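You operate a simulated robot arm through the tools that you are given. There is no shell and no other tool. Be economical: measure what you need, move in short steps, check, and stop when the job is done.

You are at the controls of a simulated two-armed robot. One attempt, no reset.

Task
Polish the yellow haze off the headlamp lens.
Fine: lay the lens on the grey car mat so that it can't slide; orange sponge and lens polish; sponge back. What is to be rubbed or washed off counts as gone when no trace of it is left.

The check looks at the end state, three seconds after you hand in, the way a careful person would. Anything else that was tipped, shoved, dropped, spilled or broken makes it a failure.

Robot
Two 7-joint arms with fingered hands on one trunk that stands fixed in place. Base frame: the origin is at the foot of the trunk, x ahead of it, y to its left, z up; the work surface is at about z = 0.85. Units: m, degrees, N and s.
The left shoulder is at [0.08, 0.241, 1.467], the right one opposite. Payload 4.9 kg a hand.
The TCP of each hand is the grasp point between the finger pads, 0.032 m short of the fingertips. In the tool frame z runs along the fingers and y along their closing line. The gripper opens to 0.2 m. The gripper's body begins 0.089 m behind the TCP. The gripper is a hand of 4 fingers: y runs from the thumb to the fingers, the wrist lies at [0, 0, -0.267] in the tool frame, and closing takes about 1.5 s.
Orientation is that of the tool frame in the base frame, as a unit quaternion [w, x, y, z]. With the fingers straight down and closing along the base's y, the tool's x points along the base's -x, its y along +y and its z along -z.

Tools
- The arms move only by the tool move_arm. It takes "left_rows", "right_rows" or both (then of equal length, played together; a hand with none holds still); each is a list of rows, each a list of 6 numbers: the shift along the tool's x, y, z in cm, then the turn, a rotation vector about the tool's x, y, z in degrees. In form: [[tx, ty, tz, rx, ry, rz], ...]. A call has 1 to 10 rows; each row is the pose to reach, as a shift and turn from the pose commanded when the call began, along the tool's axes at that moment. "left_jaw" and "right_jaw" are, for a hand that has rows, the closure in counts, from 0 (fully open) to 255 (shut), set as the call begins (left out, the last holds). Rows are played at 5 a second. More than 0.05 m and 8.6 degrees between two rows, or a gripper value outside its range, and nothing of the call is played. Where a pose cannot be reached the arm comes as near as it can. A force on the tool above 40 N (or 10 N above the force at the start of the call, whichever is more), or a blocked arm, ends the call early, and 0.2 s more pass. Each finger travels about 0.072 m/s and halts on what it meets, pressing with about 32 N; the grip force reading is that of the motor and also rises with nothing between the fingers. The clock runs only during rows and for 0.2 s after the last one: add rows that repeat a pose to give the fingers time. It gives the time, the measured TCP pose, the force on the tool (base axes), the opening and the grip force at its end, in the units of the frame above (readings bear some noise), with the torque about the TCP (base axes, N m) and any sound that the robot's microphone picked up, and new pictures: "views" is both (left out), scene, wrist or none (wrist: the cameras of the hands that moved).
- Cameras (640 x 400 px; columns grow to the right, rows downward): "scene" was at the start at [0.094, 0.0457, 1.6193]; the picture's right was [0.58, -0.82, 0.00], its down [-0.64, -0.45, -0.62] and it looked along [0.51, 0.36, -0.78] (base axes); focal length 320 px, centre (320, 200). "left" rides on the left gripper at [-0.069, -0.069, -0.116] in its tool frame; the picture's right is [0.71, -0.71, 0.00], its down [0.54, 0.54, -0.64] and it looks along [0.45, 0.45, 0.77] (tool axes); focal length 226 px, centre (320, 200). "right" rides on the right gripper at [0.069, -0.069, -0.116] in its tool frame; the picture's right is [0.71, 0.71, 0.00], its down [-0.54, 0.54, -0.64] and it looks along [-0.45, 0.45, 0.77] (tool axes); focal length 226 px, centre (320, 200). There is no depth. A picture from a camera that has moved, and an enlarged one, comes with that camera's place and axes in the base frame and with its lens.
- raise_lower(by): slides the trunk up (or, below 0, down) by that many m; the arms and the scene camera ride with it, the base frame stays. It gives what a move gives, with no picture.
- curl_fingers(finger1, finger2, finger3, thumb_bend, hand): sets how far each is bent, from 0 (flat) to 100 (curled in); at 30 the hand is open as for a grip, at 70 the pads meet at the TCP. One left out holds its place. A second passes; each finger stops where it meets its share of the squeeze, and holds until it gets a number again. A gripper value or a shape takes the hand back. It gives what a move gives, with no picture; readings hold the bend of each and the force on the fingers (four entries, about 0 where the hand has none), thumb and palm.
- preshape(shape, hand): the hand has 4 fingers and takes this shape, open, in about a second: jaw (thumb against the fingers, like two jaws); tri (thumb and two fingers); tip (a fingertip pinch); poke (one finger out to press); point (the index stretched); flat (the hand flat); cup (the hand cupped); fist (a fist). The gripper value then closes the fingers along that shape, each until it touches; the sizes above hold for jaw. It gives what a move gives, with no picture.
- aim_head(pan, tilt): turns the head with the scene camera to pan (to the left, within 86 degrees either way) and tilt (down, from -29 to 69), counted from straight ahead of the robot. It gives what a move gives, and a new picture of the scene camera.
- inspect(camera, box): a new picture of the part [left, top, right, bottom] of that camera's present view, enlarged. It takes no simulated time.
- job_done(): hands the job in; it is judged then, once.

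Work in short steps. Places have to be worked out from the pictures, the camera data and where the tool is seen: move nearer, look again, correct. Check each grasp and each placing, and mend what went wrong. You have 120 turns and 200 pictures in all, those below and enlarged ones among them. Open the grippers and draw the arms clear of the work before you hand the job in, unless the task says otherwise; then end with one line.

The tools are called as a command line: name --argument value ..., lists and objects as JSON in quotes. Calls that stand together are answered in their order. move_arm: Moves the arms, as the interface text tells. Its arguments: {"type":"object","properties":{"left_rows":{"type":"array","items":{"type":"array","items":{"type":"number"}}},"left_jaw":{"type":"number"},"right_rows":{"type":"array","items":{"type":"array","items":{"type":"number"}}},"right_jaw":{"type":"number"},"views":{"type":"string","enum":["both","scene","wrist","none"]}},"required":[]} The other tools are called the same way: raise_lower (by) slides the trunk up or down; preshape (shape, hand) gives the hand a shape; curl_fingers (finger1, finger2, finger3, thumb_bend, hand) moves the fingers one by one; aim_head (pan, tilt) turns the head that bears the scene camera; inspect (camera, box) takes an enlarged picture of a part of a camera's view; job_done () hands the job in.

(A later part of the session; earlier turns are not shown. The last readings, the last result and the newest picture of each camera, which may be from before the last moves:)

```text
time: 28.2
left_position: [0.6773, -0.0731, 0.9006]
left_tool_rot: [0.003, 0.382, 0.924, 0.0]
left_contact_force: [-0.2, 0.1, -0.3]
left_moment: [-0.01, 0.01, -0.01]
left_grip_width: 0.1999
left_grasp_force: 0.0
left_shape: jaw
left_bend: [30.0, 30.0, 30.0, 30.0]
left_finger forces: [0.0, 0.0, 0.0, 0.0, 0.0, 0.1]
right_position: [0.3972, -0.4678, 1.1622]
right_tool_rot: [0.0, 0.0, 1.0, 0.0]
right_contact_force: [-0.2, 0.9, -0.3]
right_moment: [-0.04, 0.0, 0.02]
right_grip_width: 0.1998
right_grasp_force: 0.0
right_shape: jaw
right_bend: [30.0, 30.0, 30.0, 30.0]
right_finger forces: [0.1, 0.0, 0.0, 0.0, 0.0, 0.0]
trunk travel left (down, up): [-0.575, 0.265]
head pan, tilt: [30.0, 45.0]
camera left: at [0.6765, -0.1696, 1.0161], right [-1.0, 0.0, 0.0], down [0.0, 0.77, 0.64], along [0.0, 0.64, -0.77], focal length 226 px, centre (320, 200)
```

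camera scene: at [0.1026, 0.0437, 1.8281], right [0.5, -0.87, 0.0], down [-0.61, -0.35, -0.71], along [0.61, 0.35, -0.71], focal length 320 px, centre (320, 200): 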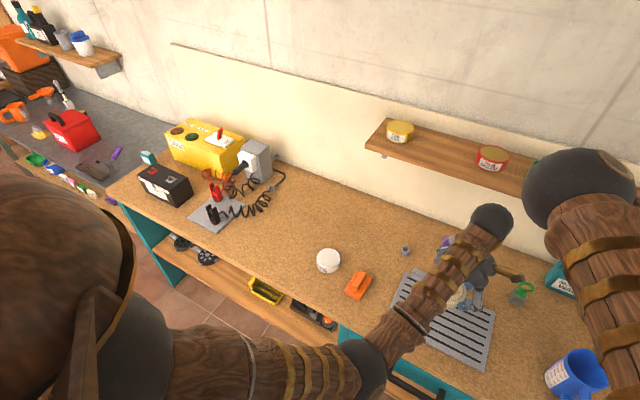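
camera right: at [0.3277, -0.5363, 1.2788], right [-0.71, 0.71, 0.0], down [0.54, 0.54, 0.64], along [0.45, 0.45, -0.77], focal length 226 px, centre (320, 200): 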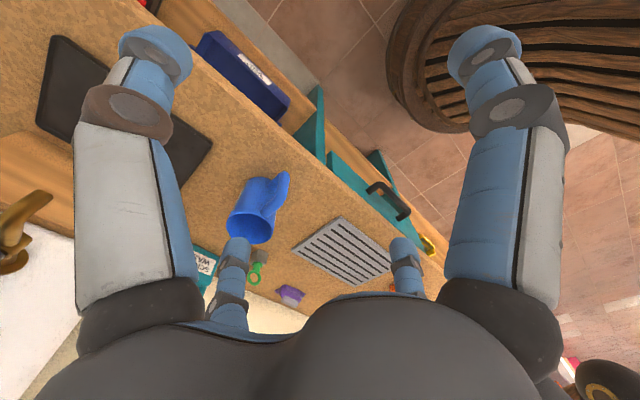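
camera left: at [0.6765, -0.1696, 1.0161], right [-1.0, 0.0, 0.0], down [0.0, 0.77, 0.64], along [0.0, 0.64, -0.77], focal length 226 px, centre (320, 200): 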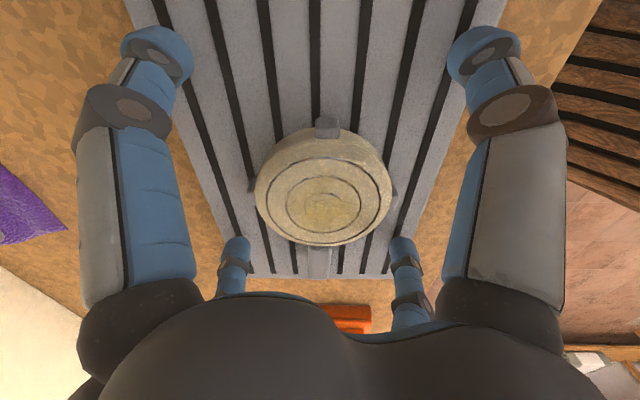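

The lens lies on the mat. I rise straight up 18 cm and look.

move_arm --left_rows '[[0, 0, -3, 0, 0, 0], [0, 0, -7, 0, 0, 0], [0, 0, -11, 0, 0, 0], [0, 0, -15, 0, 0, 0], [0, 0, -18, 0, 0, 0], [0, 0, -18, 0, 0, 0]]' --views "none"

move_arm --left_rows '[[3.2, 3, 0, 0, 0, 0], [6.4, 6, 0, 0, 0, 0], [9.6, 9, 0, 0, 0, 0], [12.8, 12, 0, 0, 0, 0], [16, 14.5, 0, 0, 0, 0], [19, 17.5, 0, 0, 0, 0], [21.6, 18.1, 0, 0, 0, 0], [21.6, 18.1, 0, 0, 0, 0]]' --views "both"

```text
time: 29.6
left_position: [0.6752, -0.0695, 1.0793]
left_tool_rot: [0.003, 0.383, 0.924, -0.001]
left_contact_force: [-0.2, 0.1, -0.1]
left_moment: [0.01, -0.05, 0.0]
left_grip_width: 0.1998
left_grasp_force: 0.0
left_shape: jaw
left_bend: [30.0, 30.0, 30.0, 30.0]
left_finger forces: [0.0, 0.1, 0.0, 0.0, 0.1, 0.1]
right_position: [0.3976, -0.4682, 1.1625]
right_tool_rot: [0.0, 0.0, 1.0, 0.001]
right_contact_force: [0.7, 0.0, 0.0]
right_moment: [-0.01, -0.02, 0.0]
right_grip_width: 0.1999
right_grasp_force: 0.1
right_shape: jaw
right_bend: [30.0, 30.0, 30.0, 30.0]
right_finger forces: [0.0, 0.0, 0.0, 0.1, 0.1, 0.0]
trunk travel left (down, up): [-0.575, 0.265]
head pan, tilt: [30.0, 45.0]
```

```text
time: 31.4
left_position: [0.6532, 0.2089, 1.0781]
left_tool_rot: [0.003, 0.383, 0.924, -0.001]
left_contact_force: [-0.2, -0.2, 0.6]
left_moment: [0.0, -0.06, -0.02]
left_grip_width: 0.2001
left_grasp_force: 0.0
left_shape: jaw
left_bend: [30.0, 30.0, 30.0, 30.0]
left_finger forces: [0.0, 0.0, 0.0, 0.0, 0.0, 0.1]
right_position: [0.3969, -0.4682, 1.1627]
right_tool_rot: [-0.001, 0.0, 1.0, 0.0]
right_contact_force: [1.0, -0.5, 0.0]
right_moment: [-0.02, 0.02, -0.01]
right_grip_width: 0.1998
right_grasp_force: 0.0
right_shape: jaw
right_bend: [30.0, 30.0, 30.0, 30.0]
right_finger forces: [0.0, 0.0, 0.1, 0.0, 0.1, 0.1]
trunk travel left (down, up): [-0.575, 0.265]
head pan, tilt: [30.0, 45.0]
camera scene: at [0.1021, 0.0416, 1.8282], right [0.5, -0.87, 0.0], down [-0.61, -0.35, -0.71], along [0.61, 0.35, -0.71], focal length 320 px, centre (320, 200)
camera left: at [0.6522, 0.1111, 1.1952], right [-1.0, 0.0, 0.0], down [0.0, 0.77, 0.64], along [0.0, 0.64, -0.77], focal length 226 px, centre (320, 200)
```

scene: 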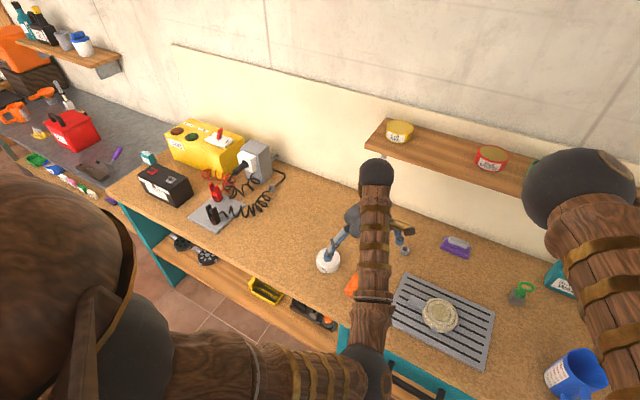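
left: 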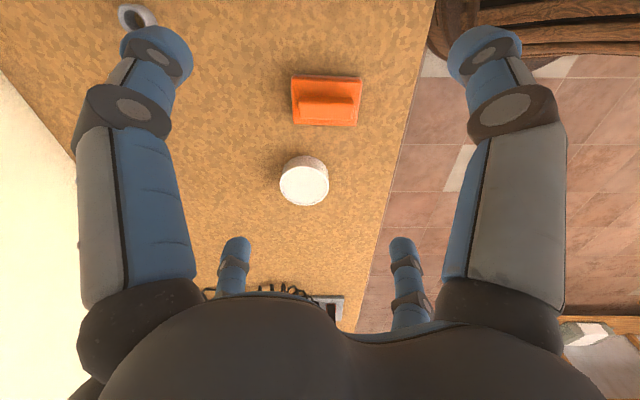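

inspect --camera "left" --box '[260, 60, 400, 220]'

inspect --camera "scene" --box '[380, 260, 510, 380]'

```text
2.50 times, centred on (330, 140) of left
camera zoom: at [0.6522, 0.1111, 1.1952], right [-1.0, 0.0, 0.0], down [0.0, 0.77, 0.64], along [0.0, 0.64, -0.77], focal length 565 px, centre (295, 350)
```

zoom: 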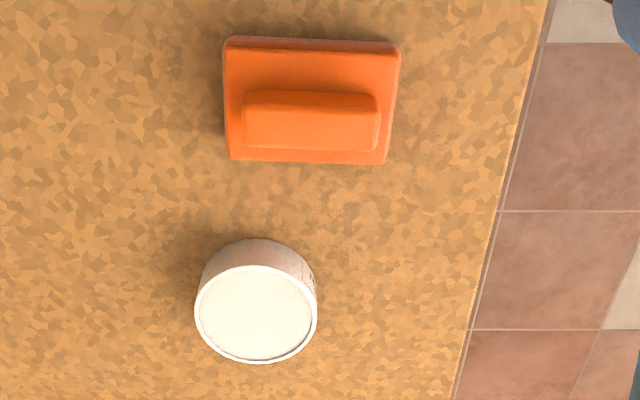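

```text
3.33 times, centred on (445, 320) of scene
camera zoom: at [0.1021, 0.0416, 1.8282], right [0.5, -0.87, 0.0], down [-0.61, -0.35, -0.71], along [0.61, 0.35, -0.71], focal length 1066 px, centre (-97, -200)
```

zoom: 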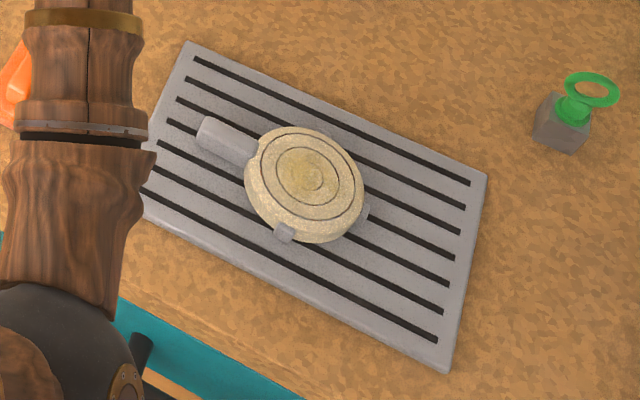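

Lens sits fully on the mat; tin looks open. Sponge handle runs along x at about (0.644, 0.208), so I turn the hand back 45° to close along y and come lower.

move_arm --left_rows '[[0.2, -0.2, 1.5, 0, 0, -7.5], [0.4, -0.4, 3, 0, 0, -15], [0.7, -0.7, 4.5, 0, 0, -22.5], [0.7, -0.7, 6, 0, 0, -30], [0.7, -0.7, 7.5, 0, 0, -37.5], [0.7, -0.7, 9, 0, 0, -45], [0.7, -0.7, 9, 0, 0, -45]]' --views "wrist"

inspect --camera "scene" --box '[300, 200, 460, 320]'

```text
time: 33.0
left_position: [0.6429, 0.2076, 0.9883]
left_tool_rot: [0.002, -0.001, 1.0, -0.001]
left_contact_force: [1.4, 0.0, -0.6]
left_moment: [0.0, 0.0, 0.0]
left_grip_width: 0.2
left_grasp_force: 0.0
left_shape: jaw
left_bend: [30.0, 30.0, 30.0, 30.0]
left_finger forces: [0.0, 0.1, 0.1, 0.0, 0.0, 0.0]
right_position: [0.3968, -0.467, 1.1617]
right_tool_rot: [-0.001, 0.0, 1.0, -0.001]
right_contact_force: [0.0, -0.6, -0.7]
right_moment: [-0.01, 0.0, 0.0]
right_grip_width: 0.1997
right_grasp_force: 0.0
right_shape: jaw
right_bend: [30.0, 30.0, 30.0, 30.0]
right_finger forces: [0.0, 0.1, 0.0, 0.0, 0.1, 0.0]
trunk travel left (down, up): [-0.575, 0.265]
head pan, tilt: [30.0, 45.0]
camera left: at [0.7108, 0.139, 1.105], right [-0.71, -0.71, 0.0], down [-0.54, 0.54, 0.64], along [-0.45, 0.45, -0.77], focal length 226 px, centre (320, 200)
```

left: 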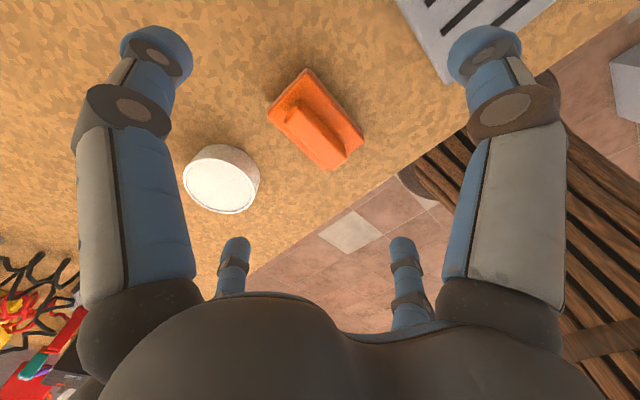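

```text
3.33 times, centred on (380, 260) of scene
camera zoom: at [0.1025, 0.0424, 1.8281], right [0.5, -0.87, 0.0], down [-0.61, -0.35, -0.71], along [0.61, 0.35, -0.71], focal length 1066 px, centre (120, 0)
```

zoom: 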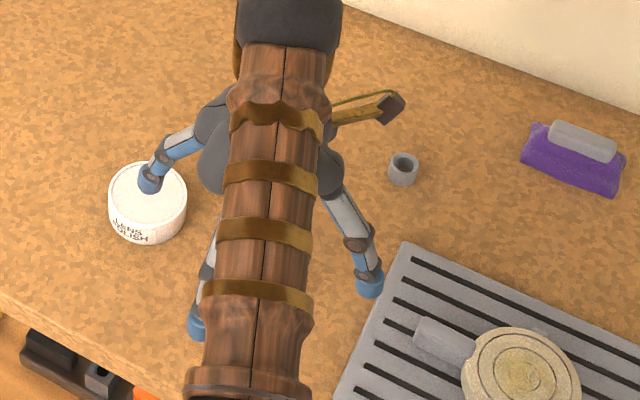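

The +y finger would come down on the tin if fully open, so I narrow the hand to about 0.1 m first.

move_arm --left_rows '[[0, 0, 0, 0, 0, 0], [0, 0, 0, 0, 0, 0], [0, 0, 0, 0, 0, 0], [0, 0, 0, 0, 0, 0], [0, 0, 0, 0, 0, 0]]' --left_jaw 128 --views "none"

inspect --camera "left" --box '[160, 30, 480, 230]'

```text
time: 34.2
left_position: [0.6432, 0.2073, 0.9888]
left_tool_rot: [0.003, 0.0, 1.0, -0.001]
left_contact_force: [0.2, -0.1, -0.8]
left_moment: [0.0, 0.01, 0.0]
left_grip_width: 0.1002
left_grasp_force: 0.1
left_shape: jaw
left_bend: [38.0, 38.0, 38.0, 36.0]
left_finger forces: [0.1, 0.0, 0.1, 0.0, 0.0, 0.0]
right_position: [0.3976, -0.4671, 1.162]
right_tool_rot: [0.0, 0.0, 1.0, 0.001]
right_contact_force: [0.3, 0.3, -0.3]
right_moment: [-0.01, 0.04, -0.01]
right_grip_width: 0.1999
right_grasp_force: 0.0
right_shape: jaw
right_bend: [30.0, 30.0, 30.0, 30.0]
right_finger forces: [0.1, 0.0, 0.0, 0.0, 0.0, 0.0]
trunk travel left (down, up): [-0.575, 0.265]
head pan, tilt: [30.0, 45.0]
```

```text
2.00 times, centred on (320, 130) of left
camera zoom: at [0.7109, 0.139, 1.1053], right [-0.71, -0.71, 0.0], down [-0.54, 0.54, 0.64], along [-0.45, 0.45, -0.77], focal length 452 px, centre (320, 340)
```

zoom: 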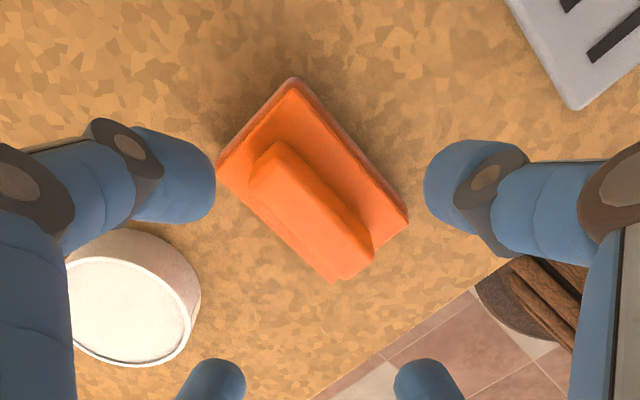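

Handle centre measures (0.645, 0.210), under the hand. I lower to TCP 0.925 and look.

move_arm --left_rows '[[0, 0.2, 2, 0, 0, 0], [-0.2, 0.2, 4, 0, 0, 0], [-0.2, 0.2, 5.5, 0, 0, 0], [-0.2, 0.2, 6.4, 0, 0, 0], [-0.2, 0.2, 6.4, 0, 0, 0]]' --views "wrist"

inspect --camera "scene" --box '[300, 200, 460, 320]'

```text
time: 35.4
left_position: [0.6453, 0.2085, 0.9247]
left_tool_rot: [0.003, -0.001, 1.0, -0.003]
left_contact_force: [0.5, 0.4, 0.3]
left_moment: [0.01, 0.02, 0.02]
left_grip_width: 0.1
left_grasp_force: 0.1
left_shape: jaw
left_bend: [38.0, 38.0, 38.0, 36.0]
left_finger forces: [0.0, 0.0, 0.2, 0.0, 0.1, 0.0]
right_position: [0.3968, -0.4675, 1.1625]
right_tool_rot: [0.0, 0.001, 1.0, 0.0]
right_contact_force: [0.0, 0.5, 0.2]
right_moment: [0.02, -0.01, 0.0]
right_grip_width: 0.1999
right_grasp_force: 0.0
right_shape: jaw
right_bend: [30.0, 30.0, 30.0, 30.0]
right_finger forces: [0.0, 0.1, 0.0, 0.0, 0.1, 0.0]
trunk travel left (down, up): [-0.575, 0.265]
head pan, tilt: [30.0, 45.0]
camera left: at [0.7122, 0.1414, 1.0417], right [-0.71, -0.71, 0.0], down [-0.54, 0.54, 0.64], along [-0.45, 0.45, -0.77], focal length 226 px, centre (320, 200)
```

left: 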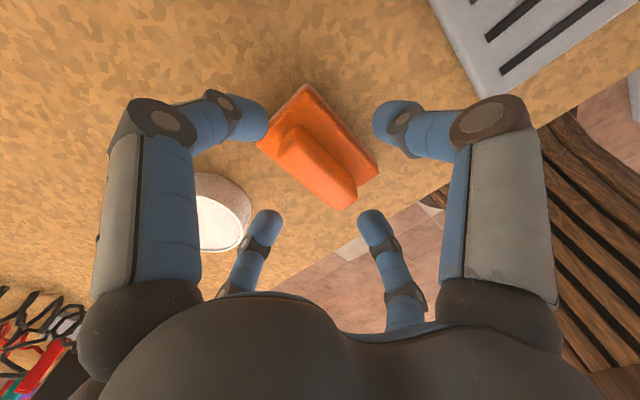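

```text
3.33 times, centred on (380, 260) of scene
camera zoom: at [0.1026, 0.0424, 1.8281], right [0.5, -0.87, 0.0], down [-0.61, -0.35, -0.71], along [0.61, 0.35, -0.71], focal length 1066 px, centre (120, 0)
```

zoom: 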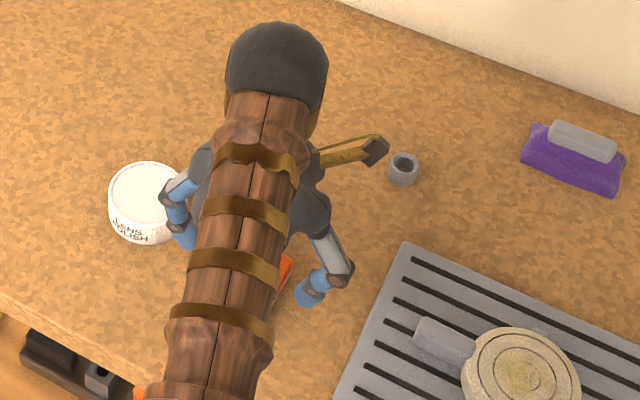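

Clear of the tin. I go down to TCP 0.908 and close partway to see the fingertips against the handle.

move_arm --left_rows '[[0, 0, 0.9, 0, 0, 0], [0, 0, 1.7, 0, 0, 0], [0, 0, 1.7, 0, 0, 0]]' --views "none"

move_arm --left_rows '[[0, 0, 0, 0, 0, 0], [0, 0, 0, 0, 0, 0], [0, 0, 0, 0, 0, 0], [0, 0, 0, 0, 0, 0]]' --left_jaw 185 --views "wrist"

```text
time: 36.2
left_position: [0.6441, 0.209, 0.9066]
left_tool_rot: [0.003, 0.0, 1.0, -0.001]
left_contact_force: [0.6, -0.1, -0.2]
left_moment: [-0.04, 0.01, 0.02]
left_grip_width: 0.1001
left_grasp_force: 0.0
left_shape: jaw
left_bend: [38.0, 38.0, 38.0, 36.0]
left_finger forces: [0.0, 0.1, 0.1, 0.0, 0.0, 0.1]
right_position: [0.3975, -0.4677, 1.1616]
right_tool_rot: [0.0, 0.0, 1.0, 0.0]
right_contact_force: [-0.3, 0.7, -0.4]
right_moment: [0.01, 0.03, 0.0]
right_grip_width: 0.2001
right_grasp_force: 0.1
right_shape: jaw
right_bend: [30.0, 30.0, 30.0, 30.0]
right_finger forces: [0.1, 0.1, 0.0, 0.1, 0.1, 0.0]
trunk travel left (down, up): [-0.575, 0.265]
head pan, tilt: [30.0, 45.0]
```

```text
time: 37.2
left_position: [0.6432, 0.2078, 0.9099]
left_tool_rot: [0.005, -0.001, 1.0, -0.001]
left_contact_force: [3.2, 0.6, 23.7]
left_moment: [0.04, -0.37, -0.04]
left_grip_width: 0.0581
left_grasp_force: 0.1
left_shape: jaw
left_bend: [45.0, 49.0, 47.0, 48.0]
left_finger forces: [18.2, 0.0, 12.3, 0.0, 0.0, 0.1]
right_position: [0.3948, -0.4681, 1.1625]
right_tool_rot: [0.001, -0.001, 1.0, 0.001]
right_contact_force: [0.3, 0.6, -0.2]
right_moment: [0.0, 0.0, 0.03]
right_grip_width: 0.2001
right_grasp_force: 0.1
right_shape: jaw
right_bend: [30.0, 30.0, 30.0, 30.0]
right_finger forces: [0.0, 0.1, 0.0, 0.0, 0.0, 0.1]
trunk travel left (down, up): [-0.575, 0.265]
head pan, tilt: [30.0, 45.0]
camera left: at [0.7114, 0.14, 1.0264], right [-0.71, -0.71, 0.0], down [-0.55, 0.54, 0.64], along [-0.45, 0.45, -0.77], focal length 226 px, centre (320, 200)
```

left: 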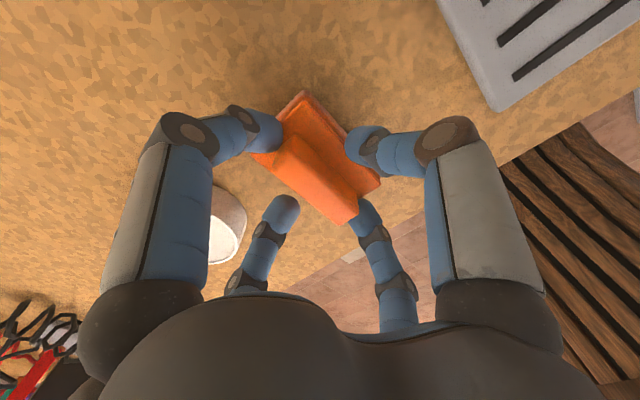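

Fingertips press on the sponge's base plate (24 N up); I raise 6 mm, then close fully on the handle.

move_arm --left_rows '[[0, 0, -0.3, 0, 0, 0], [0, 0, -0.6, 0, 0, 0], [0, 0, -0.6, 0, 0, 0]]' --views "none"

move_arm --left_rows '[[0, 0, 0, 0, 0, 0], [0, 0, 0, 0, 0, 0], [0, 0, 0, 0, 0, 0], [0, 0, 0, 0, 0, 0], [0, 0, 0, 0, 0, 0], [0, 0, 0, 0, 0, 0]]' --left_jaw 255 --views "wrist"

```text
time: 38.0
left_position: [0.6433, 0.2091, 0.913]
left_tool_rot: [0.001, 0.0, 1.0, -0.001]
left_contact_force: [0.3, 0.3, 0.0]
left_moment: [-0.04, 0.01, 0.02]
left_grip_width: 0.0565
left_grasp_force: 0.1
left_shape: jaw
left_bend: [46.0, 49.0, 47.0, 48.0]
left_finger forces: [4.9, 0.0, 4.9, 0.1, 0.0, 0.1]
right_position: [0.3966, -0.4682, 1.1625]
right_tool_rot: [0.0, -0.001, 1.0, 0.0]
right_contact_force: [-0.5, 0.3, 0.1]
right_moment: [0.01, -0.03, -0.03]
right_grip_width: 0.1997
right_grasp_force: 0.0
right_shape: jaw
right_bend: [30.0, 30.0, 30.0, 30.0]
right_finger forces: [0.1, 0.0, 0.1, 0.0, 0.0, 0.0]
trunk travel left (down, up): [-0.575, 0.265]
head pan, tilt: [30.0, 45.0]
```

```text
time: 39.4
left_position: [0.6446, 0.2085, 0.9134]
left_tool_rot: [0.003, 0.0, 1.0, -0.002]
left_contact_force: [0.8, 0.1, -1.4]
left_moment: [0.02, -0.01, 0.01]
left_grip_width: 0.0433
left_grasp_force: 31.7
left_shape: jaw
left_bend: [46.0, 80.0, 46.0, 58.0]
left_finger forces: [30.5, 20.0, 31.1, 0.1, 21.3, 0.0]
right_position: [0.3969, -0.4678, 1.1614]
right_tool_rot: [0.001, 0.0, 1.0, 0.0]
right_contact_force: [0.2, 0.9, -0.4]
right_moment: [-0.03, 0.01, -0.01]
right_grip_width: 0.1997
right_grasp_force: 0.1
right_shape: jaw
right_bend: [30.0, 30.0, 30.0, 30.0]
right_finger forces: [0.0, 0.0, 0.0, 0.0, 0.0, 0.0]
trunk travel left (down, up): [-0.575, 0.265]
head pan, tilt: [30.0, 45.0]
camera left: at [0.7127, 0.1406, 1.0301], right [-0.71, -0.71, 0.0], down [-0.54, 0.54, 0.64], along [-0.45, 0.45, -0.77], focal length 226 px, centre (320, 200)
```

left: 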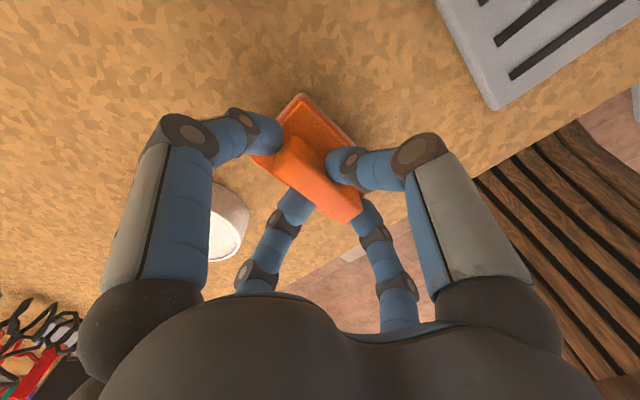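

The sponge is held from four sides (home pose TCP 0.6445, 0.2095, 0.9134). I lift 10 cm.

move_arm --left_rows '[[0, 0, -2, 0, 0, 0], [0, 0, -5, 0, 0, 0], [0, 0, -8, 0, 0, 0], [0, 0, -11, 0, 0, 0], [0, 0, -11, 0, 0, 0]]' --views "both"

inspect --camera "scene" --box '[280, 220, 400, 310]'

```text
time: 40.6
left_position: [0.643, 0.2092, 1.0245]
left_tool_rot: [0.002, -0.001, 1.0, -0.001]
left_contact_force: [-0.5, 0.0, 0.3]
left_moment: [0.01, -0.01, 0.01]
left_grip_width: 0.0433
left_grasp_force: 31.8
left_shape: jaw
left_bend: [46.0, 80.0, 46.0, 58.0]
left_finger forces: [30.4, 20.2, 31.2, 0.0, 21.6, 0.1]
right_position: [0.3984, -0.4676, 1.1615]
right_tool_rot: [-0.001, 0.0, 1.0, 0.0]
right_contact_force: [-0.7, 0.4, 0.0]
right_moment: [-0.01, 0.01, 0.01]
right_grip_width: 0.1998
right_grasp_force: 0.0
right_shape: jaw
right_bend: [30.0, 30.0, 30.0, 30.0]
right_finger forces: [0.0, 0.0, 0.1, 0.0, 0.0, 0.1]
trunk travel left (down, up): [-0.575, 0.265]
head pan, tilt: [30.0, 45.0]
camera scene: at [0.1026, 0.0425, 1.8281], right [0.5, -0.87, 0.0], down [-0.61, -0.35, -0.71], along [0.61, 0.35, -0.71], focal length 320 px, centre (320, 200)
camera left: at [0.7115, 0.1409, 1.1411], right [-0.71, -0.71, 0.0], down [-0.54, 0.54, 0.64], along [-0.45, 0.45, -0.77], focal length 226 px, centre (320, 200)
```

scene: 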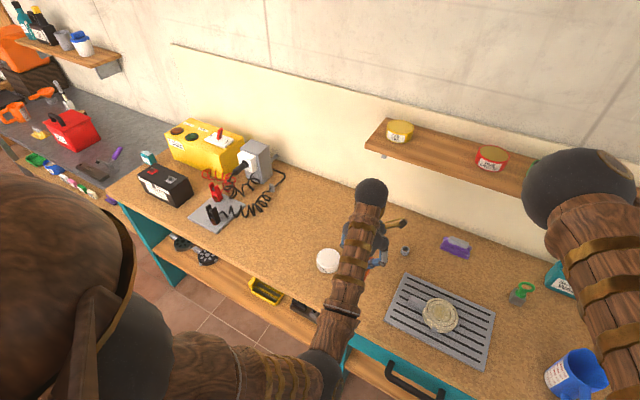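
left: 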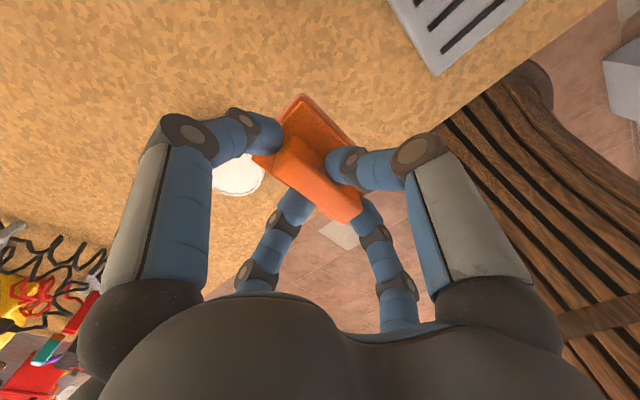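

```text
4.44 times, centred on (340, 265) of scene
camera zoom: at [0.1026, 0.0425, 1.8281], right [0.5, -0.87, 0.0], down [-0.61, -0.35, -0.71], along [0.61, 0.35, -0.71], focal length 1421 px, centre (231, -89)
```

zoom: 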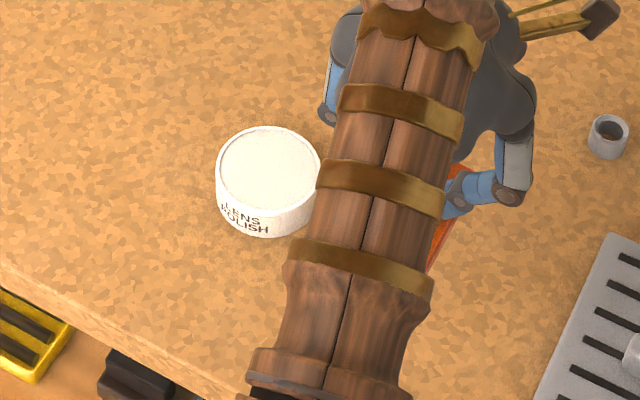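

The tin is open and full nearly to the rim, top centre (0.683, 0.341), z≈0.88. I carry the sponge above it to TCP 0.965.

move_arm --left_rows '[[-1.3, 4.4, 0, 0, 0, 0], [-2.6, 8.8, 0, 0, 0, 0], [-4, 13.2, 0, 0, 0, 0], [-4, 13.2, 3, 0, 0, 0], [-4, 13.2, 6, 0, 0, 0], [-4, 13.2, 6, 0, 0, 0]]' --views "wrist"

inspect --camera "scene" --box '[280, 220, 400, 310]'

```text
time: 42.0
left_position: [0.6851, 0.342, 0.9637]
left_tool_rot: [0.002, 0.0, 1.0, -0.001]
left_contact_force: [-0.4, -0.3, -1.2]
left_moment: [0.0, -0.01, -0.01]
left_grip_width: 0.0432
left_grasp_force: 32.2
left_shape: jaw
left_bend: [46.0, 80.0, 46.0, 58.0]
left_finger forces: [30.2, 20.5, 30.9, 0.0, 21.7, 0.0]
right_position: [0.3981, -0.4681, 1.1619]
right_tool_rot: [0.0, 0.0, 1.0, 0.0]
right_contact_force: [-0.1, 0.3, -0.4]
right_moment: [0.0, -0.02, 0.03]
right_grip_width: 0.1998
right_grasp_force: 0.1
right_shape: jaw
right_bend: [30.0, 30.0, 30.0, 30.0]
right_finger forces: [0.0, 0.1, 0.0, 0.0, 0.1, 0.1]
trunk travel left (down, up): [-0.575, 0.265]
head pan, tilt: [30.0, 45.0]
camera left: at [0.753, 0.2732, 1.0802], right [-0.71, -0.71, 0.0], down [-0.54, 0.54, 0.64], along [-0.45, 0.45, -0.77], focal length 226 px, centre (320, 200)
```

left: 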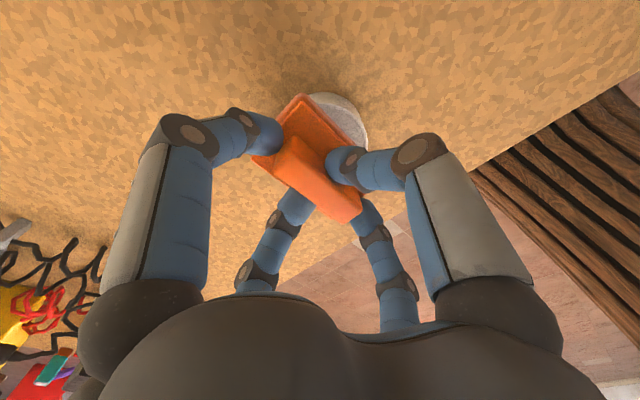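

```text
4.44 times, centred on (340, 265) of scene
camera zoom: at [0.103, 0.0427, 1.8281], right [0.5, -0.87, 0.0], down [-0.61, -0.35, -0.71], along [0.61, 0.35, -0.71], focal length 1421 px, centre (231, -89)
```

zoom: 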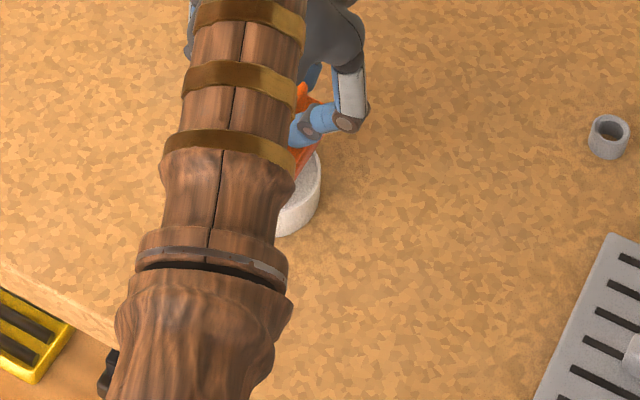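

Over the tin. I lower in small steps until light contact.

move_arm --left_rows '[[0, 0, 0.8, 0, 0, 0], [0, 0, 1.3, 0, 0, 0], [0, 0, 1.6, 0, 0, 0], [0, 0, 1.8, 0, 0, 0], [0, 0, 1.8, 0, 0, 0]]' --views "wrist"

```text
time: 43.2
left_position: [0.6849, 0.3412, 0.9451]
left_tool_rot: [0.003, -0.001, 1.0, -0.001]
left_contact_force: [0.7, -0.5, 2.7]
left_moment: [-0.09, 0.07, 0.0]
left_grip_width: 0.0434
left_grasp_force: 31.7
left_shape: jaw
left_bend: [46.0, 80.0, 46.0, 58.0]
left_finger forces: [30.6, 20.9, 31.4, 0.0, 21.7, 0.1]
right_position: [0.3976, -0.4679, 1.1623]
right_tool_rot: [0.001, -0.001, 1.0, 0.0]
right_contact_force: [-0.3, -0.3, 0.4]
right_moment: [0.03, -0.01, -0.04]
right_grip_width: 0.1999
right_grasp_force: 0.1
right_shape: jaw
right_bend: [30.0, 30.0, 30.0, 30.0]
right_finger forces: [0.1, 0.0, 0.0, 0.0, 0.0, 0.1]
trunk travel left (down, up): [-0.575, 0.265]
head pan, tilt: [30.0, 45.0]
camera left: at [0.7526, 0.2733, 1.0629], right [-0.71, -0.71, 0.0], down [-0.55, 0.54, 0.64], along [-0.45, 0.45, -0.77], focal length 226 px, centre (320, 200)
```

left: 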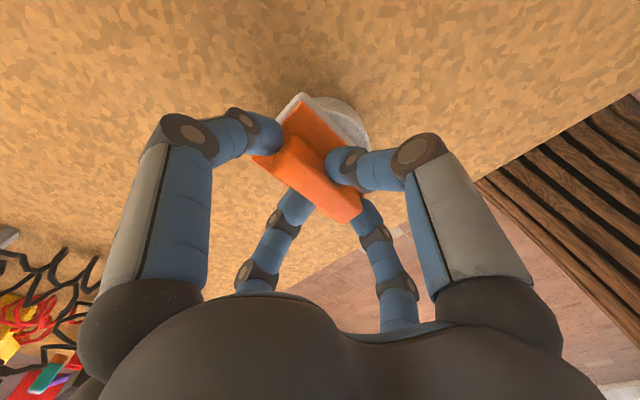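

Light touch, offset to −x−y. I lift 5 mm, shift the sponge 8 mm that way and press a little more.

move_arm --left_rows '[[0, 0, -0.6, 0, 0, 0], [0.8, -0.8, -0.6, 0, 0, 0], [0.8, -0.8, 0, 0, 0, 0], [0.8, -0.8, 0.25, 0, 0, 0], [0.8, -0.8, 0.25, 0, 0, 0]]' --views "none"

inspect --camera "left" --box '[230, 70, 410, 230]'

```text
time: 44.4
left_position: [0.6753, 0.3339, 0.9442]
left_tool_rot: [0.004, 0.0, 1.0, -0.001]
left_contact_force: [-2.1, 5.0, 14.6]
left_moment: [-0.09, 0.39, -0.09]
left_grip_width: 0.043
left_grasp_force: 31.5
left_shape: jaw
left_bend: [46.0, 80.0, 46.0, 58.0]
left_finger forces: [30.7, 25.3, 36.4, 0.0, 22.6, 0.1]
right_position: [0.3966, -0.4674, 1.1623]
right_tool_rot: [0.001, 0.0, 1.0, 0.0]
right_contact_force: [-0.5, 0.1, -0.2]
right_moment: [-0.03, 0.03, -0.01]
right_grip_width: 0.1999
right_grasp_force: 0.0
right_shape: jaw
right_bend: [30.0, 30.0, 30.0, 30.0]
right_finger forces: [0.0, 0.1, 0.0, 0.0, 0.0, 0.0]
trunk travel left (down, up): [-0.575, 0.265]
head pan, tilt: [30.0, 45.0]
```

```text
2.50 times, centred on (320, 150) of left
camera zoom: at [0.7443, 0.2657, 1.0611], right [-0.71, -0.71, 0.0], down [-0.55, 0.54, 0.64], along [-0.45, 0.45, -0.77], focal length 565 px, centre (320, 325)
```

zoom: 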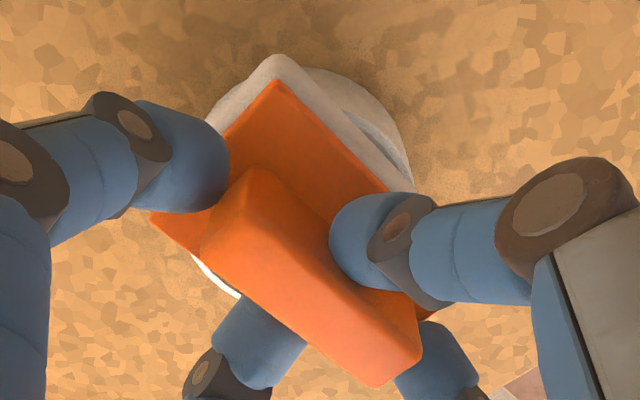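

The sponge's underside has turned white with polish. I lift straight up and carry it over to the lens at (0.675, −0.072).

move_arm --left_rows '[[0, 0, -1, 0, 0, 0], [0, 0, -4, 0, 0, 0], [0, 0, -8, 0, 0, 0], [0, -4.5, -8.5, 0, 0, 0], [0, -9, -8.5, 0, 0, 0], [0, -13.5, -8.5, 0, 0, 0], [0, -18, -8.5, 0, 0, 0], [0, -22.5, -8.5, 0, 0, 0], [0, -27, -8.5, 0, 0, 0], [0, -31.5, -8.5, 0, 0, 0]]' --views "scene"

move_arm --left_rows '[[0, -4.5, 0, 0, 0, 0], [0, -9, 0, 0, 0, 0], [0, -9, 2, 0, 0, 0], [0, -9, 4.5, 0, 0, 0], [0, -9, 4.5, 0, 0, 0]]' --views "both"

```text
time: 46.6
left_position: [0.676, 0.0172, 1.0292]
left_tool_rot: [0.003, -0.001, 1.0, -0.001]
left_contact_force: [0.6, 0.4, -0.6]
left_moment: [0.02, -0.03, 0.01]
left_grip_width: 0.043
left_grasp_force: 32.0
left_shape: jaw
left_bend: [46.0, 80.0, 47.0, 58.0]
left_finger forces: [29.9, 23.4, 30.6, 0.1, 23.8, 0.0]
right_position: [0.3979, -0.4683, 1.1617]
right_tool_rot: [0.0, 0.0, 1.0, 0.001]
right_contact_force: [-1.1, 0.0, -0.8]
right_moment: [0.0, 0.03, -0.01]
right_grip_width: 0.2
right_grasp_force: 0.1
right_shape: jaw
right_bend: [30.0, 30.0, 30.0, 30.0]
right_finger forces: [0.0, 0.0, 0.1, 0.1, 0.0, 0.0]
trunk travel left (down, up): [-0.575, 0.265]
head pan, tilt: [30.0, 45.0]
camera scene: at [0.1028, 0.0404, 1.8281], right [0.5, -0.87, 0.0], down [-0.61, -0.35, -0.71], along [0.61, 0.35, -0.71], focal length 320 px, centre (320, 200)
```

scene: 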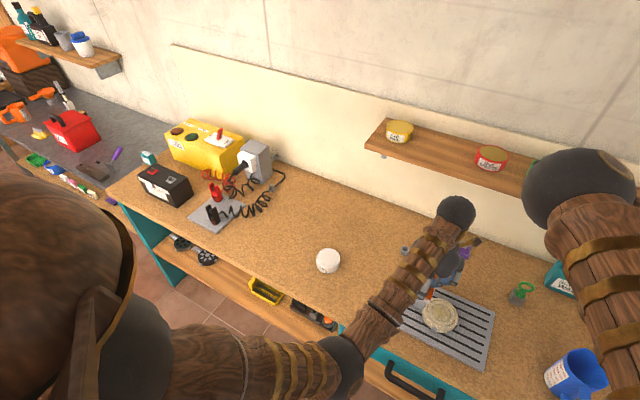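

```text
time: 47.8
left_position: [0.6752, -0.0712, 0.9835]
left_tool_rot: [0.003, 0.0, 1.0, -0.001]
left_contact_force: [0.1, -1.1, -1.0]
left_moment: [0.03, 0.0, 0.0]
left_grip_width: 0.0429
left_grasp_force: 32.2
left_shape: jaw
left_bend: [46.0, 80.0, 47.0, 58.0]
left_finger forces: [30.0, 23.2, 30.6, 0.0, 23.9, 0.1]
right_position: [0.3968, -0.4698, 1.1621]
right_tool_rot: [0.0, 0.0, 1.0, 0.001]
right_contact_force: [-0.1, -0.2, 0.0]
right_moment: [0.0, 0.0, -0.01]
right_grip_width: 0.2
right_grasp_force: 0.0
right_shape: jaw
right_bend: [30.0, 30.0, 30.0, 30.0]
right_finger forces: [0.0, 0.0, 0.0, 0.0, 0.0, 0.0]
trunk travel left (down, up): [-0.575, 0.265]
head pan, tilt: [30.0, 45.0]
camera scene: at [0.1027, 0.0406, 1.8282], right [0.5, -0.87, 0.0], down [-0.61, -0.35, -0.71], along [0.61, 0.35, -0.71], focal length 320 px, centre (320, 200)
camera left: at [0.7444, -0.1399, 1.0998], right [-0.71, -0.71, 0.0], down [-0.54, 0.54, 0.64], along [-0.45, 0.45, -0.77], focal length 226 px, centre (320, 200)
```

scene: 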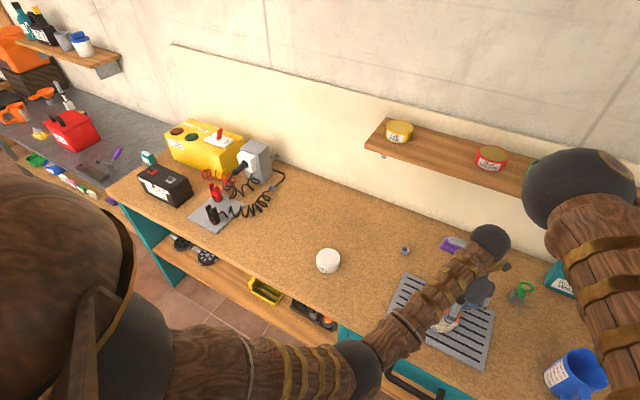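
left: 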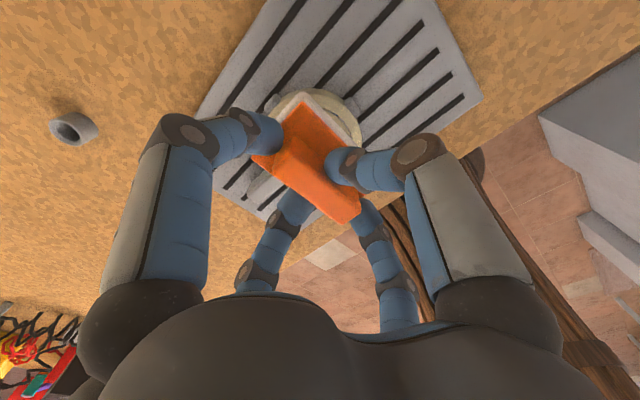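

The tin is still in place and the sponge is above the lens. I lower to touch gently.

move_arm --left_rows '[[0, 0, 1, 0, 0, 0], [0, 0, 1.6, 0, 0, 0], [0, 0, 2, 0, 0, 0], [0, 0, 2.3, 0, 0, 0], [0, 0, 2.3, 0, 0, 0]]' --views "none"

```text
time: 49.0
left_position: [0.6766, -0.0701, 0.9591]
left_tool_rot: [0.003, 0.0, 1.0, -0.001]
left_contact_force: [-0.1, -0.3, -0.6]
left_moment: [0.03, -0.01, 0.04]
left_grip_width: 0.0433
left_grasp_force: 31.8
left_shape: jaw
left_bend: [46.0, 80.0, 47.0, 58.0]
left_finger forces: [30.0, 23.1, 30.8, 0.0, 24.0, 0.1]
right_position: [0.3971, -0.4674, 1.1626]
right_tool_rot: [0.0, -0.001, 1.0, -0.001]
right_contact_force: [0.7, -0.3, 1.1]
right_moment: [-0.02, -0.05, 0.02]
right_grip_width: 0.1999
right_grasp_force: 0.1
right_shape: jaw
right_bend: [30.0, 30.0, 30.0, 30.0]
right_finger forces: [0.0, 0.0, 0.0, 0.0, 0.0, 0.0]
trunk travel left (down, up): [-0.575, 0.265]
head pan, tilt: [30.0, 45.0]
```

move_arm --left_rows '[[0, 0, 0.2, 0, 0, 0], [0, 0, 0.4, 0, 0, 0], [0, 0, 0.6, 0, 0, 0], [0, 0, 0.6, 0, 0, 0]]' --views "wrist"

```text
time: 50.0
left_position: [0.6772, -0.0703, 0.9542]
left_tool_rot: [0.004, 0.0, 1.0, -0.001]
left_contact_force: [-0.4, 0.2, -0.7]
left_moment: [-0.02, 0.01, -0.03]
left_grip_width: 0.0431
left_grasp_force: 32.1
left_shape: jaw
left_bend: [46.0, 80.0, 47.0, 58.0]
left_finger forces: [30.0, 23.2, 30.8, 0.0, 24.0, 0.0]
right_position: [0.3972, -0.4682, 1.1613]
right_tool_rot: [0.0, 0.0, 1.0, 0.0]
right_contact_force: [-0.5, 0.3, 0.4]
right_moment: [0.0, 0.02, -0.01]
right_grip_width: 0.2002
right_grasp_force: 0.1
right_shape: jaw
right_bend: [30.0, 30.0, 30.0, 30.0]
right_finger forces: [0.0, 0.1, 0.0, 0.1, 0.0, 0.0]
trunk travel left (down, up): [-0.575, 0.265]
head pan, tilt: [30.0, 45.0]
camera left: at [0.7452, -0.1389, 1.0712], right [-0.71, -0.71, 0.0], down [-0.54, 0.54, 0.64], along [-0.45, 0.45, -0.77], focal length 226 px, centre (320, 200)
```

left: 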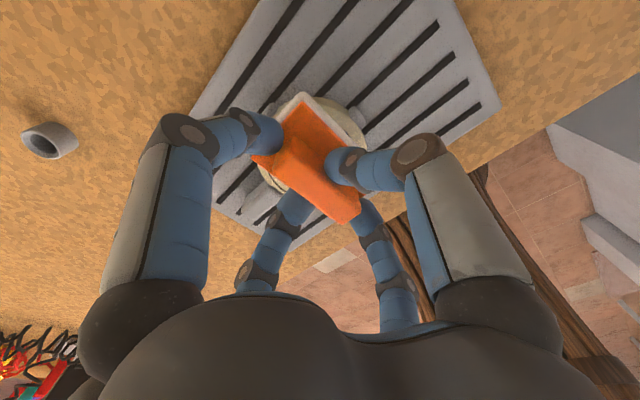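

Not yet in contact at 0.954; I go on down in 2 mm steps.

move_arm --left_rows '[[0, 0, 0.2, 0, 0, 0], [0, 0, 0.4, 0, 0, 0], [0, 0, 0.5, 0, 0, 0], [0, 0, 0.5, 0, 0, 0]]' --views "none"

```text
time: 51.0
left_position: [0.677, -0.0706, 0.9499]
left_tool_rot: [0.002, 0.0, 1.0, -0.001]
left_contact_force: [0.2, 1.1, 5.7]
left_moment: [-0.1, 0.17, -0.04]
left_grip_width: 0.0433
left_grasp_force: 32.2
left_shape: jaw
left_bend: [46.0, 80.0, 47.0, 58.0]
left_finger forces: [30.4, 23.8, 31.8, 0.1, 23.7, 0.0]
right_position: [0.3968, -0.4679, 1.1617]
right_tool_rot: [0.0, 0.0, 1.0, -0.001]
right_contact_force: [0.3, -0.2, -0.4]
right_moment: [-0.01, 0.0, 0.01]
right_grip_width: 0.2001
right_grasp_force: 0.1
right_shape: jaw
right_bend: [30.0, 30.0, 30.0, 30.0]
right_finger forces: [0.0, 0.0, 0.0, 0.0, 0.0, 0.0]
trunk travel left (down, up): [-0.575, 0.265]
head pan, tilt: [30.0, 45.0]
```

Touching at 5.7 N. I rub with small circles, pressing a little more.

move_arm --left_rows '[[0, 0, 0.1, 0, 0, 0], [1.5, 0, 0.1, 0, 0, 0], [1.1, 1.1, 0.1, 0, 0, 0], [0, 1.5, 0.1, 0, 0, 0], [-1.1, 1.1, 0.1, 0, 0, 0], [-1.5, 0, 0.1, 0, 0, 0], [-1.1, -1.1, 0.1, 0, 0, 0], [0, -1.5, 0.1, 0, 0, 0], [1.1, -1.1, 0.1, 0, 0, 0], [0, 0, 0.1, 0, 0, 0]]' --views "wrist"

```text
time: 53.2
left_position: [0.673, -0.0717, 0.9499]
left_tool_rot: [0.002, 0.0, 1.0, -0.002]
left_contact_force: [-6.1, -7.0, 19.5]
left_moment: [-0.27, 0.58, 0.08]
left_grip_width: 0.0432
left_grasp_force: 31.5
left_shape: jaw
left_bend: [46.0, 80.0, 46.0, 58.0]
left_finger forces: [30.5, 21.9, 42.3, 0.0, 28.2, 0.0]
right_position: [0.3958, -0.4677, 1.1626]
right_tool_rot: [0.001, -0.001, 1.0, 0.001]
right_contact_force: [0.5, 0.2, 0.1]
right_moment: [0.0, 0.04, -0.02]
right_grip_width: 0.2001
right_grasp_force: 0.0
right_shape: jaw
right_bend: [30.0, 30.0, 30.0, 30.0]
right_finger forces: [0.0, 0.0, 0.0, 0.0, 0.0, 0.0]
trunk travel left (down, up): [-0.575, 0.265]
head pan, tilt: [30.0, 45.0]
camera left: at [0.7412, -0.1407, 1.0664], right [-0.71, -0.71, 0.0], down [-0.54, 0.54, 0.64], along [-0.45, 0.45, -0.77], focal length 226 px, centre (320, 200)
```

left: 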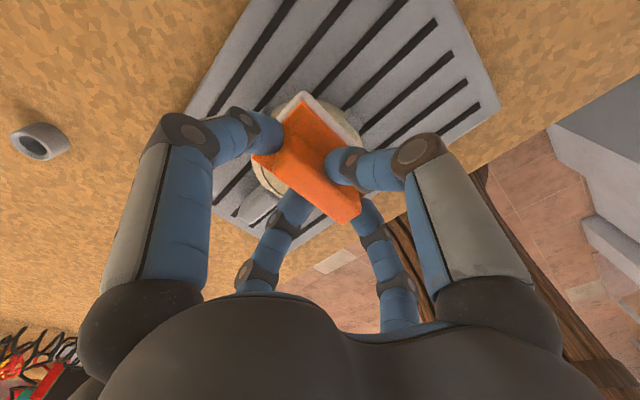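

Force is 20 N and the lens hasn't slipped noticeably. Another, wider circle at the same height, then a look.

move_arm --left_rows '[[2, 0, 0, 0, 0, 0], [1.4, 1.4, 0, 0, 0, 0], [0, 2, 0, 0, 0, 0], [-1.4, 1.4, 0, 0, 0, 0], [-2, 0, 0, 0, 0, 0], [-1.4, -1.4, 0, 0, 0, 0], [0, -2, 0, 0, 0, 0], [1.4, -1.4, 0, 0, 0, 0], [2, 0, 0, 0, 0, 0], [0, 0, 0, 0, 0, 0]]' --views "none"

move_arm --left_rows '[[0, 0, -2, 0, 0, 0], [0, 0, -6, 0, 0, 0], [0, 4, -9, 0, 0, 0], [0, 8.5, -9, 0, 0, 0], [0, 13, -9, 0, 0, 0], [0, 15, -9, 0, 0, 0]]' --views "both"

inspect --camera "scene" --box '[385, 265, 505, 375]'

```text
time: 55.4
left_position: [0.6734, -0.0705, 0.9501]
left_tool_rot: [0.003, 0.0, 1.0, -0.001]
left_contact_force: [-13.2, 0.3, 29.9]
left_moment: [-0.09, 1.02, 0.02]
left_grip_width: 0.0433
left_grasp_force: 32.2
left_shape: jaw
left_bend: [46.0, 80.0, 46.0, 58.0]
left_finger forces: [33.9, 25.2, 51.0, 0.0, 25.1, 0.0]
right_position: [0.3936, -0.4665, 1.1642]
right_tool_rot: [0.001, 0.0, 1.0, 0.0]
right_contact_force: [0.0, 0.4, 0.6]
right_moment: [0.04, -0.02, 0.0]
right_grip_width: 0.2
right_grasp_force: 0.0
right_shape: jaw
right_bend: [30.0, 30.0, 30.0, 30.0]
right_finger forces: [0.1, 0.0, 0.1, 0.0, 0.0, 0.0]
trunk travel left (down, up): [-0.575, 0.265]
head pan, tilt: [30.0, 45.0]
```

```text
time: 56.8
left_position: [0.6753, 0.0796, 1.04]
left_tool_rot: [0.002, 0.0, 1.0, -0.002]
left_contact_force: [-0.1, -0.7, -0.5]
left_moment: [0.01, 0.02, 0.01]
left_grip_width: 0.0432
left_grasp_force: 31.8
left_shape: jaw
left_bend: [46.0, 80.0, 47.0, 58.0]
left_finger forces: [33.2, 24.2, 32.6, 0.0, 23.7, 0.0]
right_position: [0.3959, -0.4683, 1.162]
right_tool_rot: [0.0, 0.0, 1.0, 0.001]
right_contact_force: [-0.3, 0.3, -0.4]
right_moment: [0.0, 0.0, 0.01]
right_grip_width: 0.2001
right_grasp_force: 0.0
right_shape: jaw
right_bend: [30.0, 30.0, 30.0, 30.0]
right_finger forces: [0.0, 0.1, 0.1, 0.0, 0.1, 0.0]
trunk travel left (down, up): [-0.575, 0.265]
head pan, tilt: [30.0, 45.0]
camera scene: at [0.1022, 0.0429, 1.8282], right [0.5, -0.87, 0.0], down [-0.61, -0.35, -0.71], along [0.61, 0.35, -0.71], focal length 320 px, centre (320, 200)
camera left: at [0.7438, 0.0114, 1.1557], right [-0.71, -0.71, 0.0], down [-0.54, 0.54, 0.64], along [-0.45, 0.45, -0.77], focal length 226 px, centre (320, 200)
```

scene: 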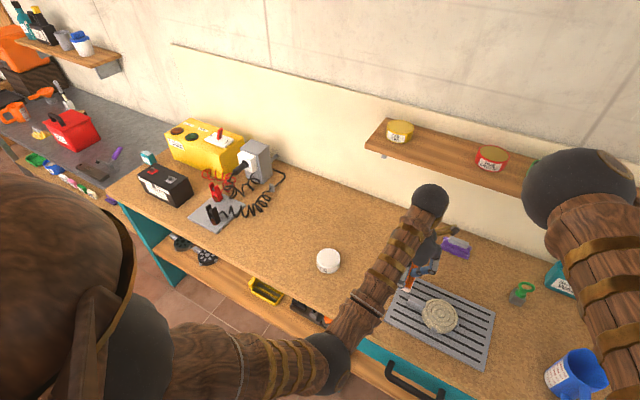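
left: 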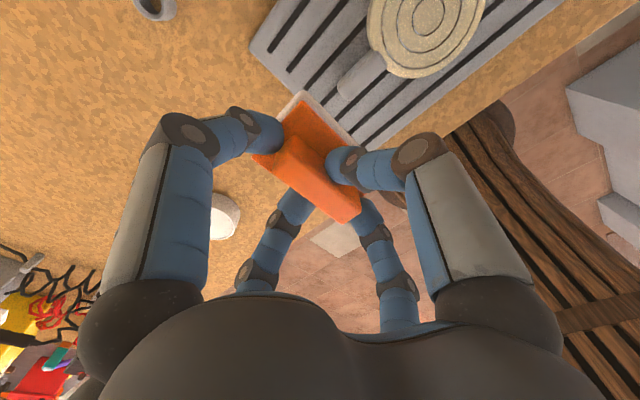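

```text
3.64 times, centred on (445, 320) of scene
camera zoom: at [0.1022, 0.0429, 1.8282], right [0.5, -0.87, 0.0], down [-0.61, -0.35, -0.71], along [0.61, 0.35, -0.71], focal length 1163 px, centre (-134, -236)
```

zoom: 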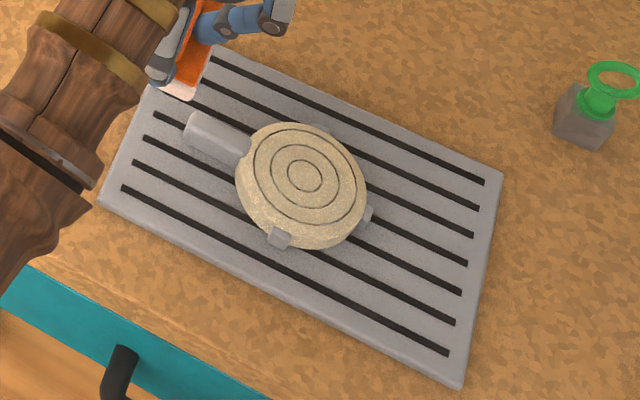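

The central yellow patch seems gone; I look closer for remaining haze with both cameras.

inspect --camera "left" --box '[350, 0, 500, 90]'

inspect --camera "scene" --box '[415, 290, 467, 342]'

```text
4.27 times, centred on (425, 45) of left
camera zoom: at [0.7438, 0.0114, 1.1557], right [-0.71, -0.71, 0.0], down [-0.54, 0.54, 0.64], along [-0.45, 0.45, -0.77], focal length 964 px, centre (-128, 861)
```

zoom: 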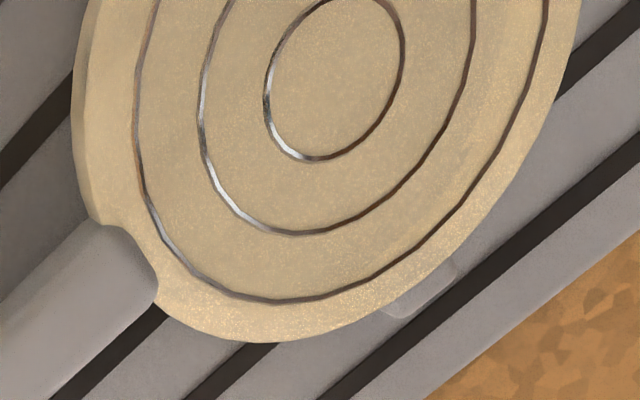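

```text
7.69 times, centred on (441, 316) of scene
camera zoom: at [0.1022, 0.0429, 1.8282], right [0.5, -0.87, 0.0], down [-0.61, -0.35, -0.71], along [0.61, 0.35, -0.71], focal length 2460 px, centre (-611, -692)
```

zoom: 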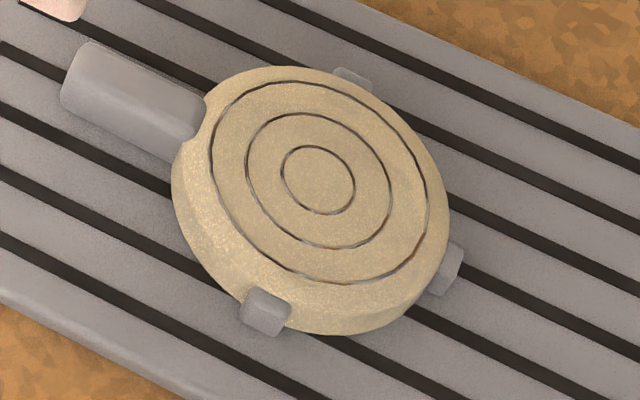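

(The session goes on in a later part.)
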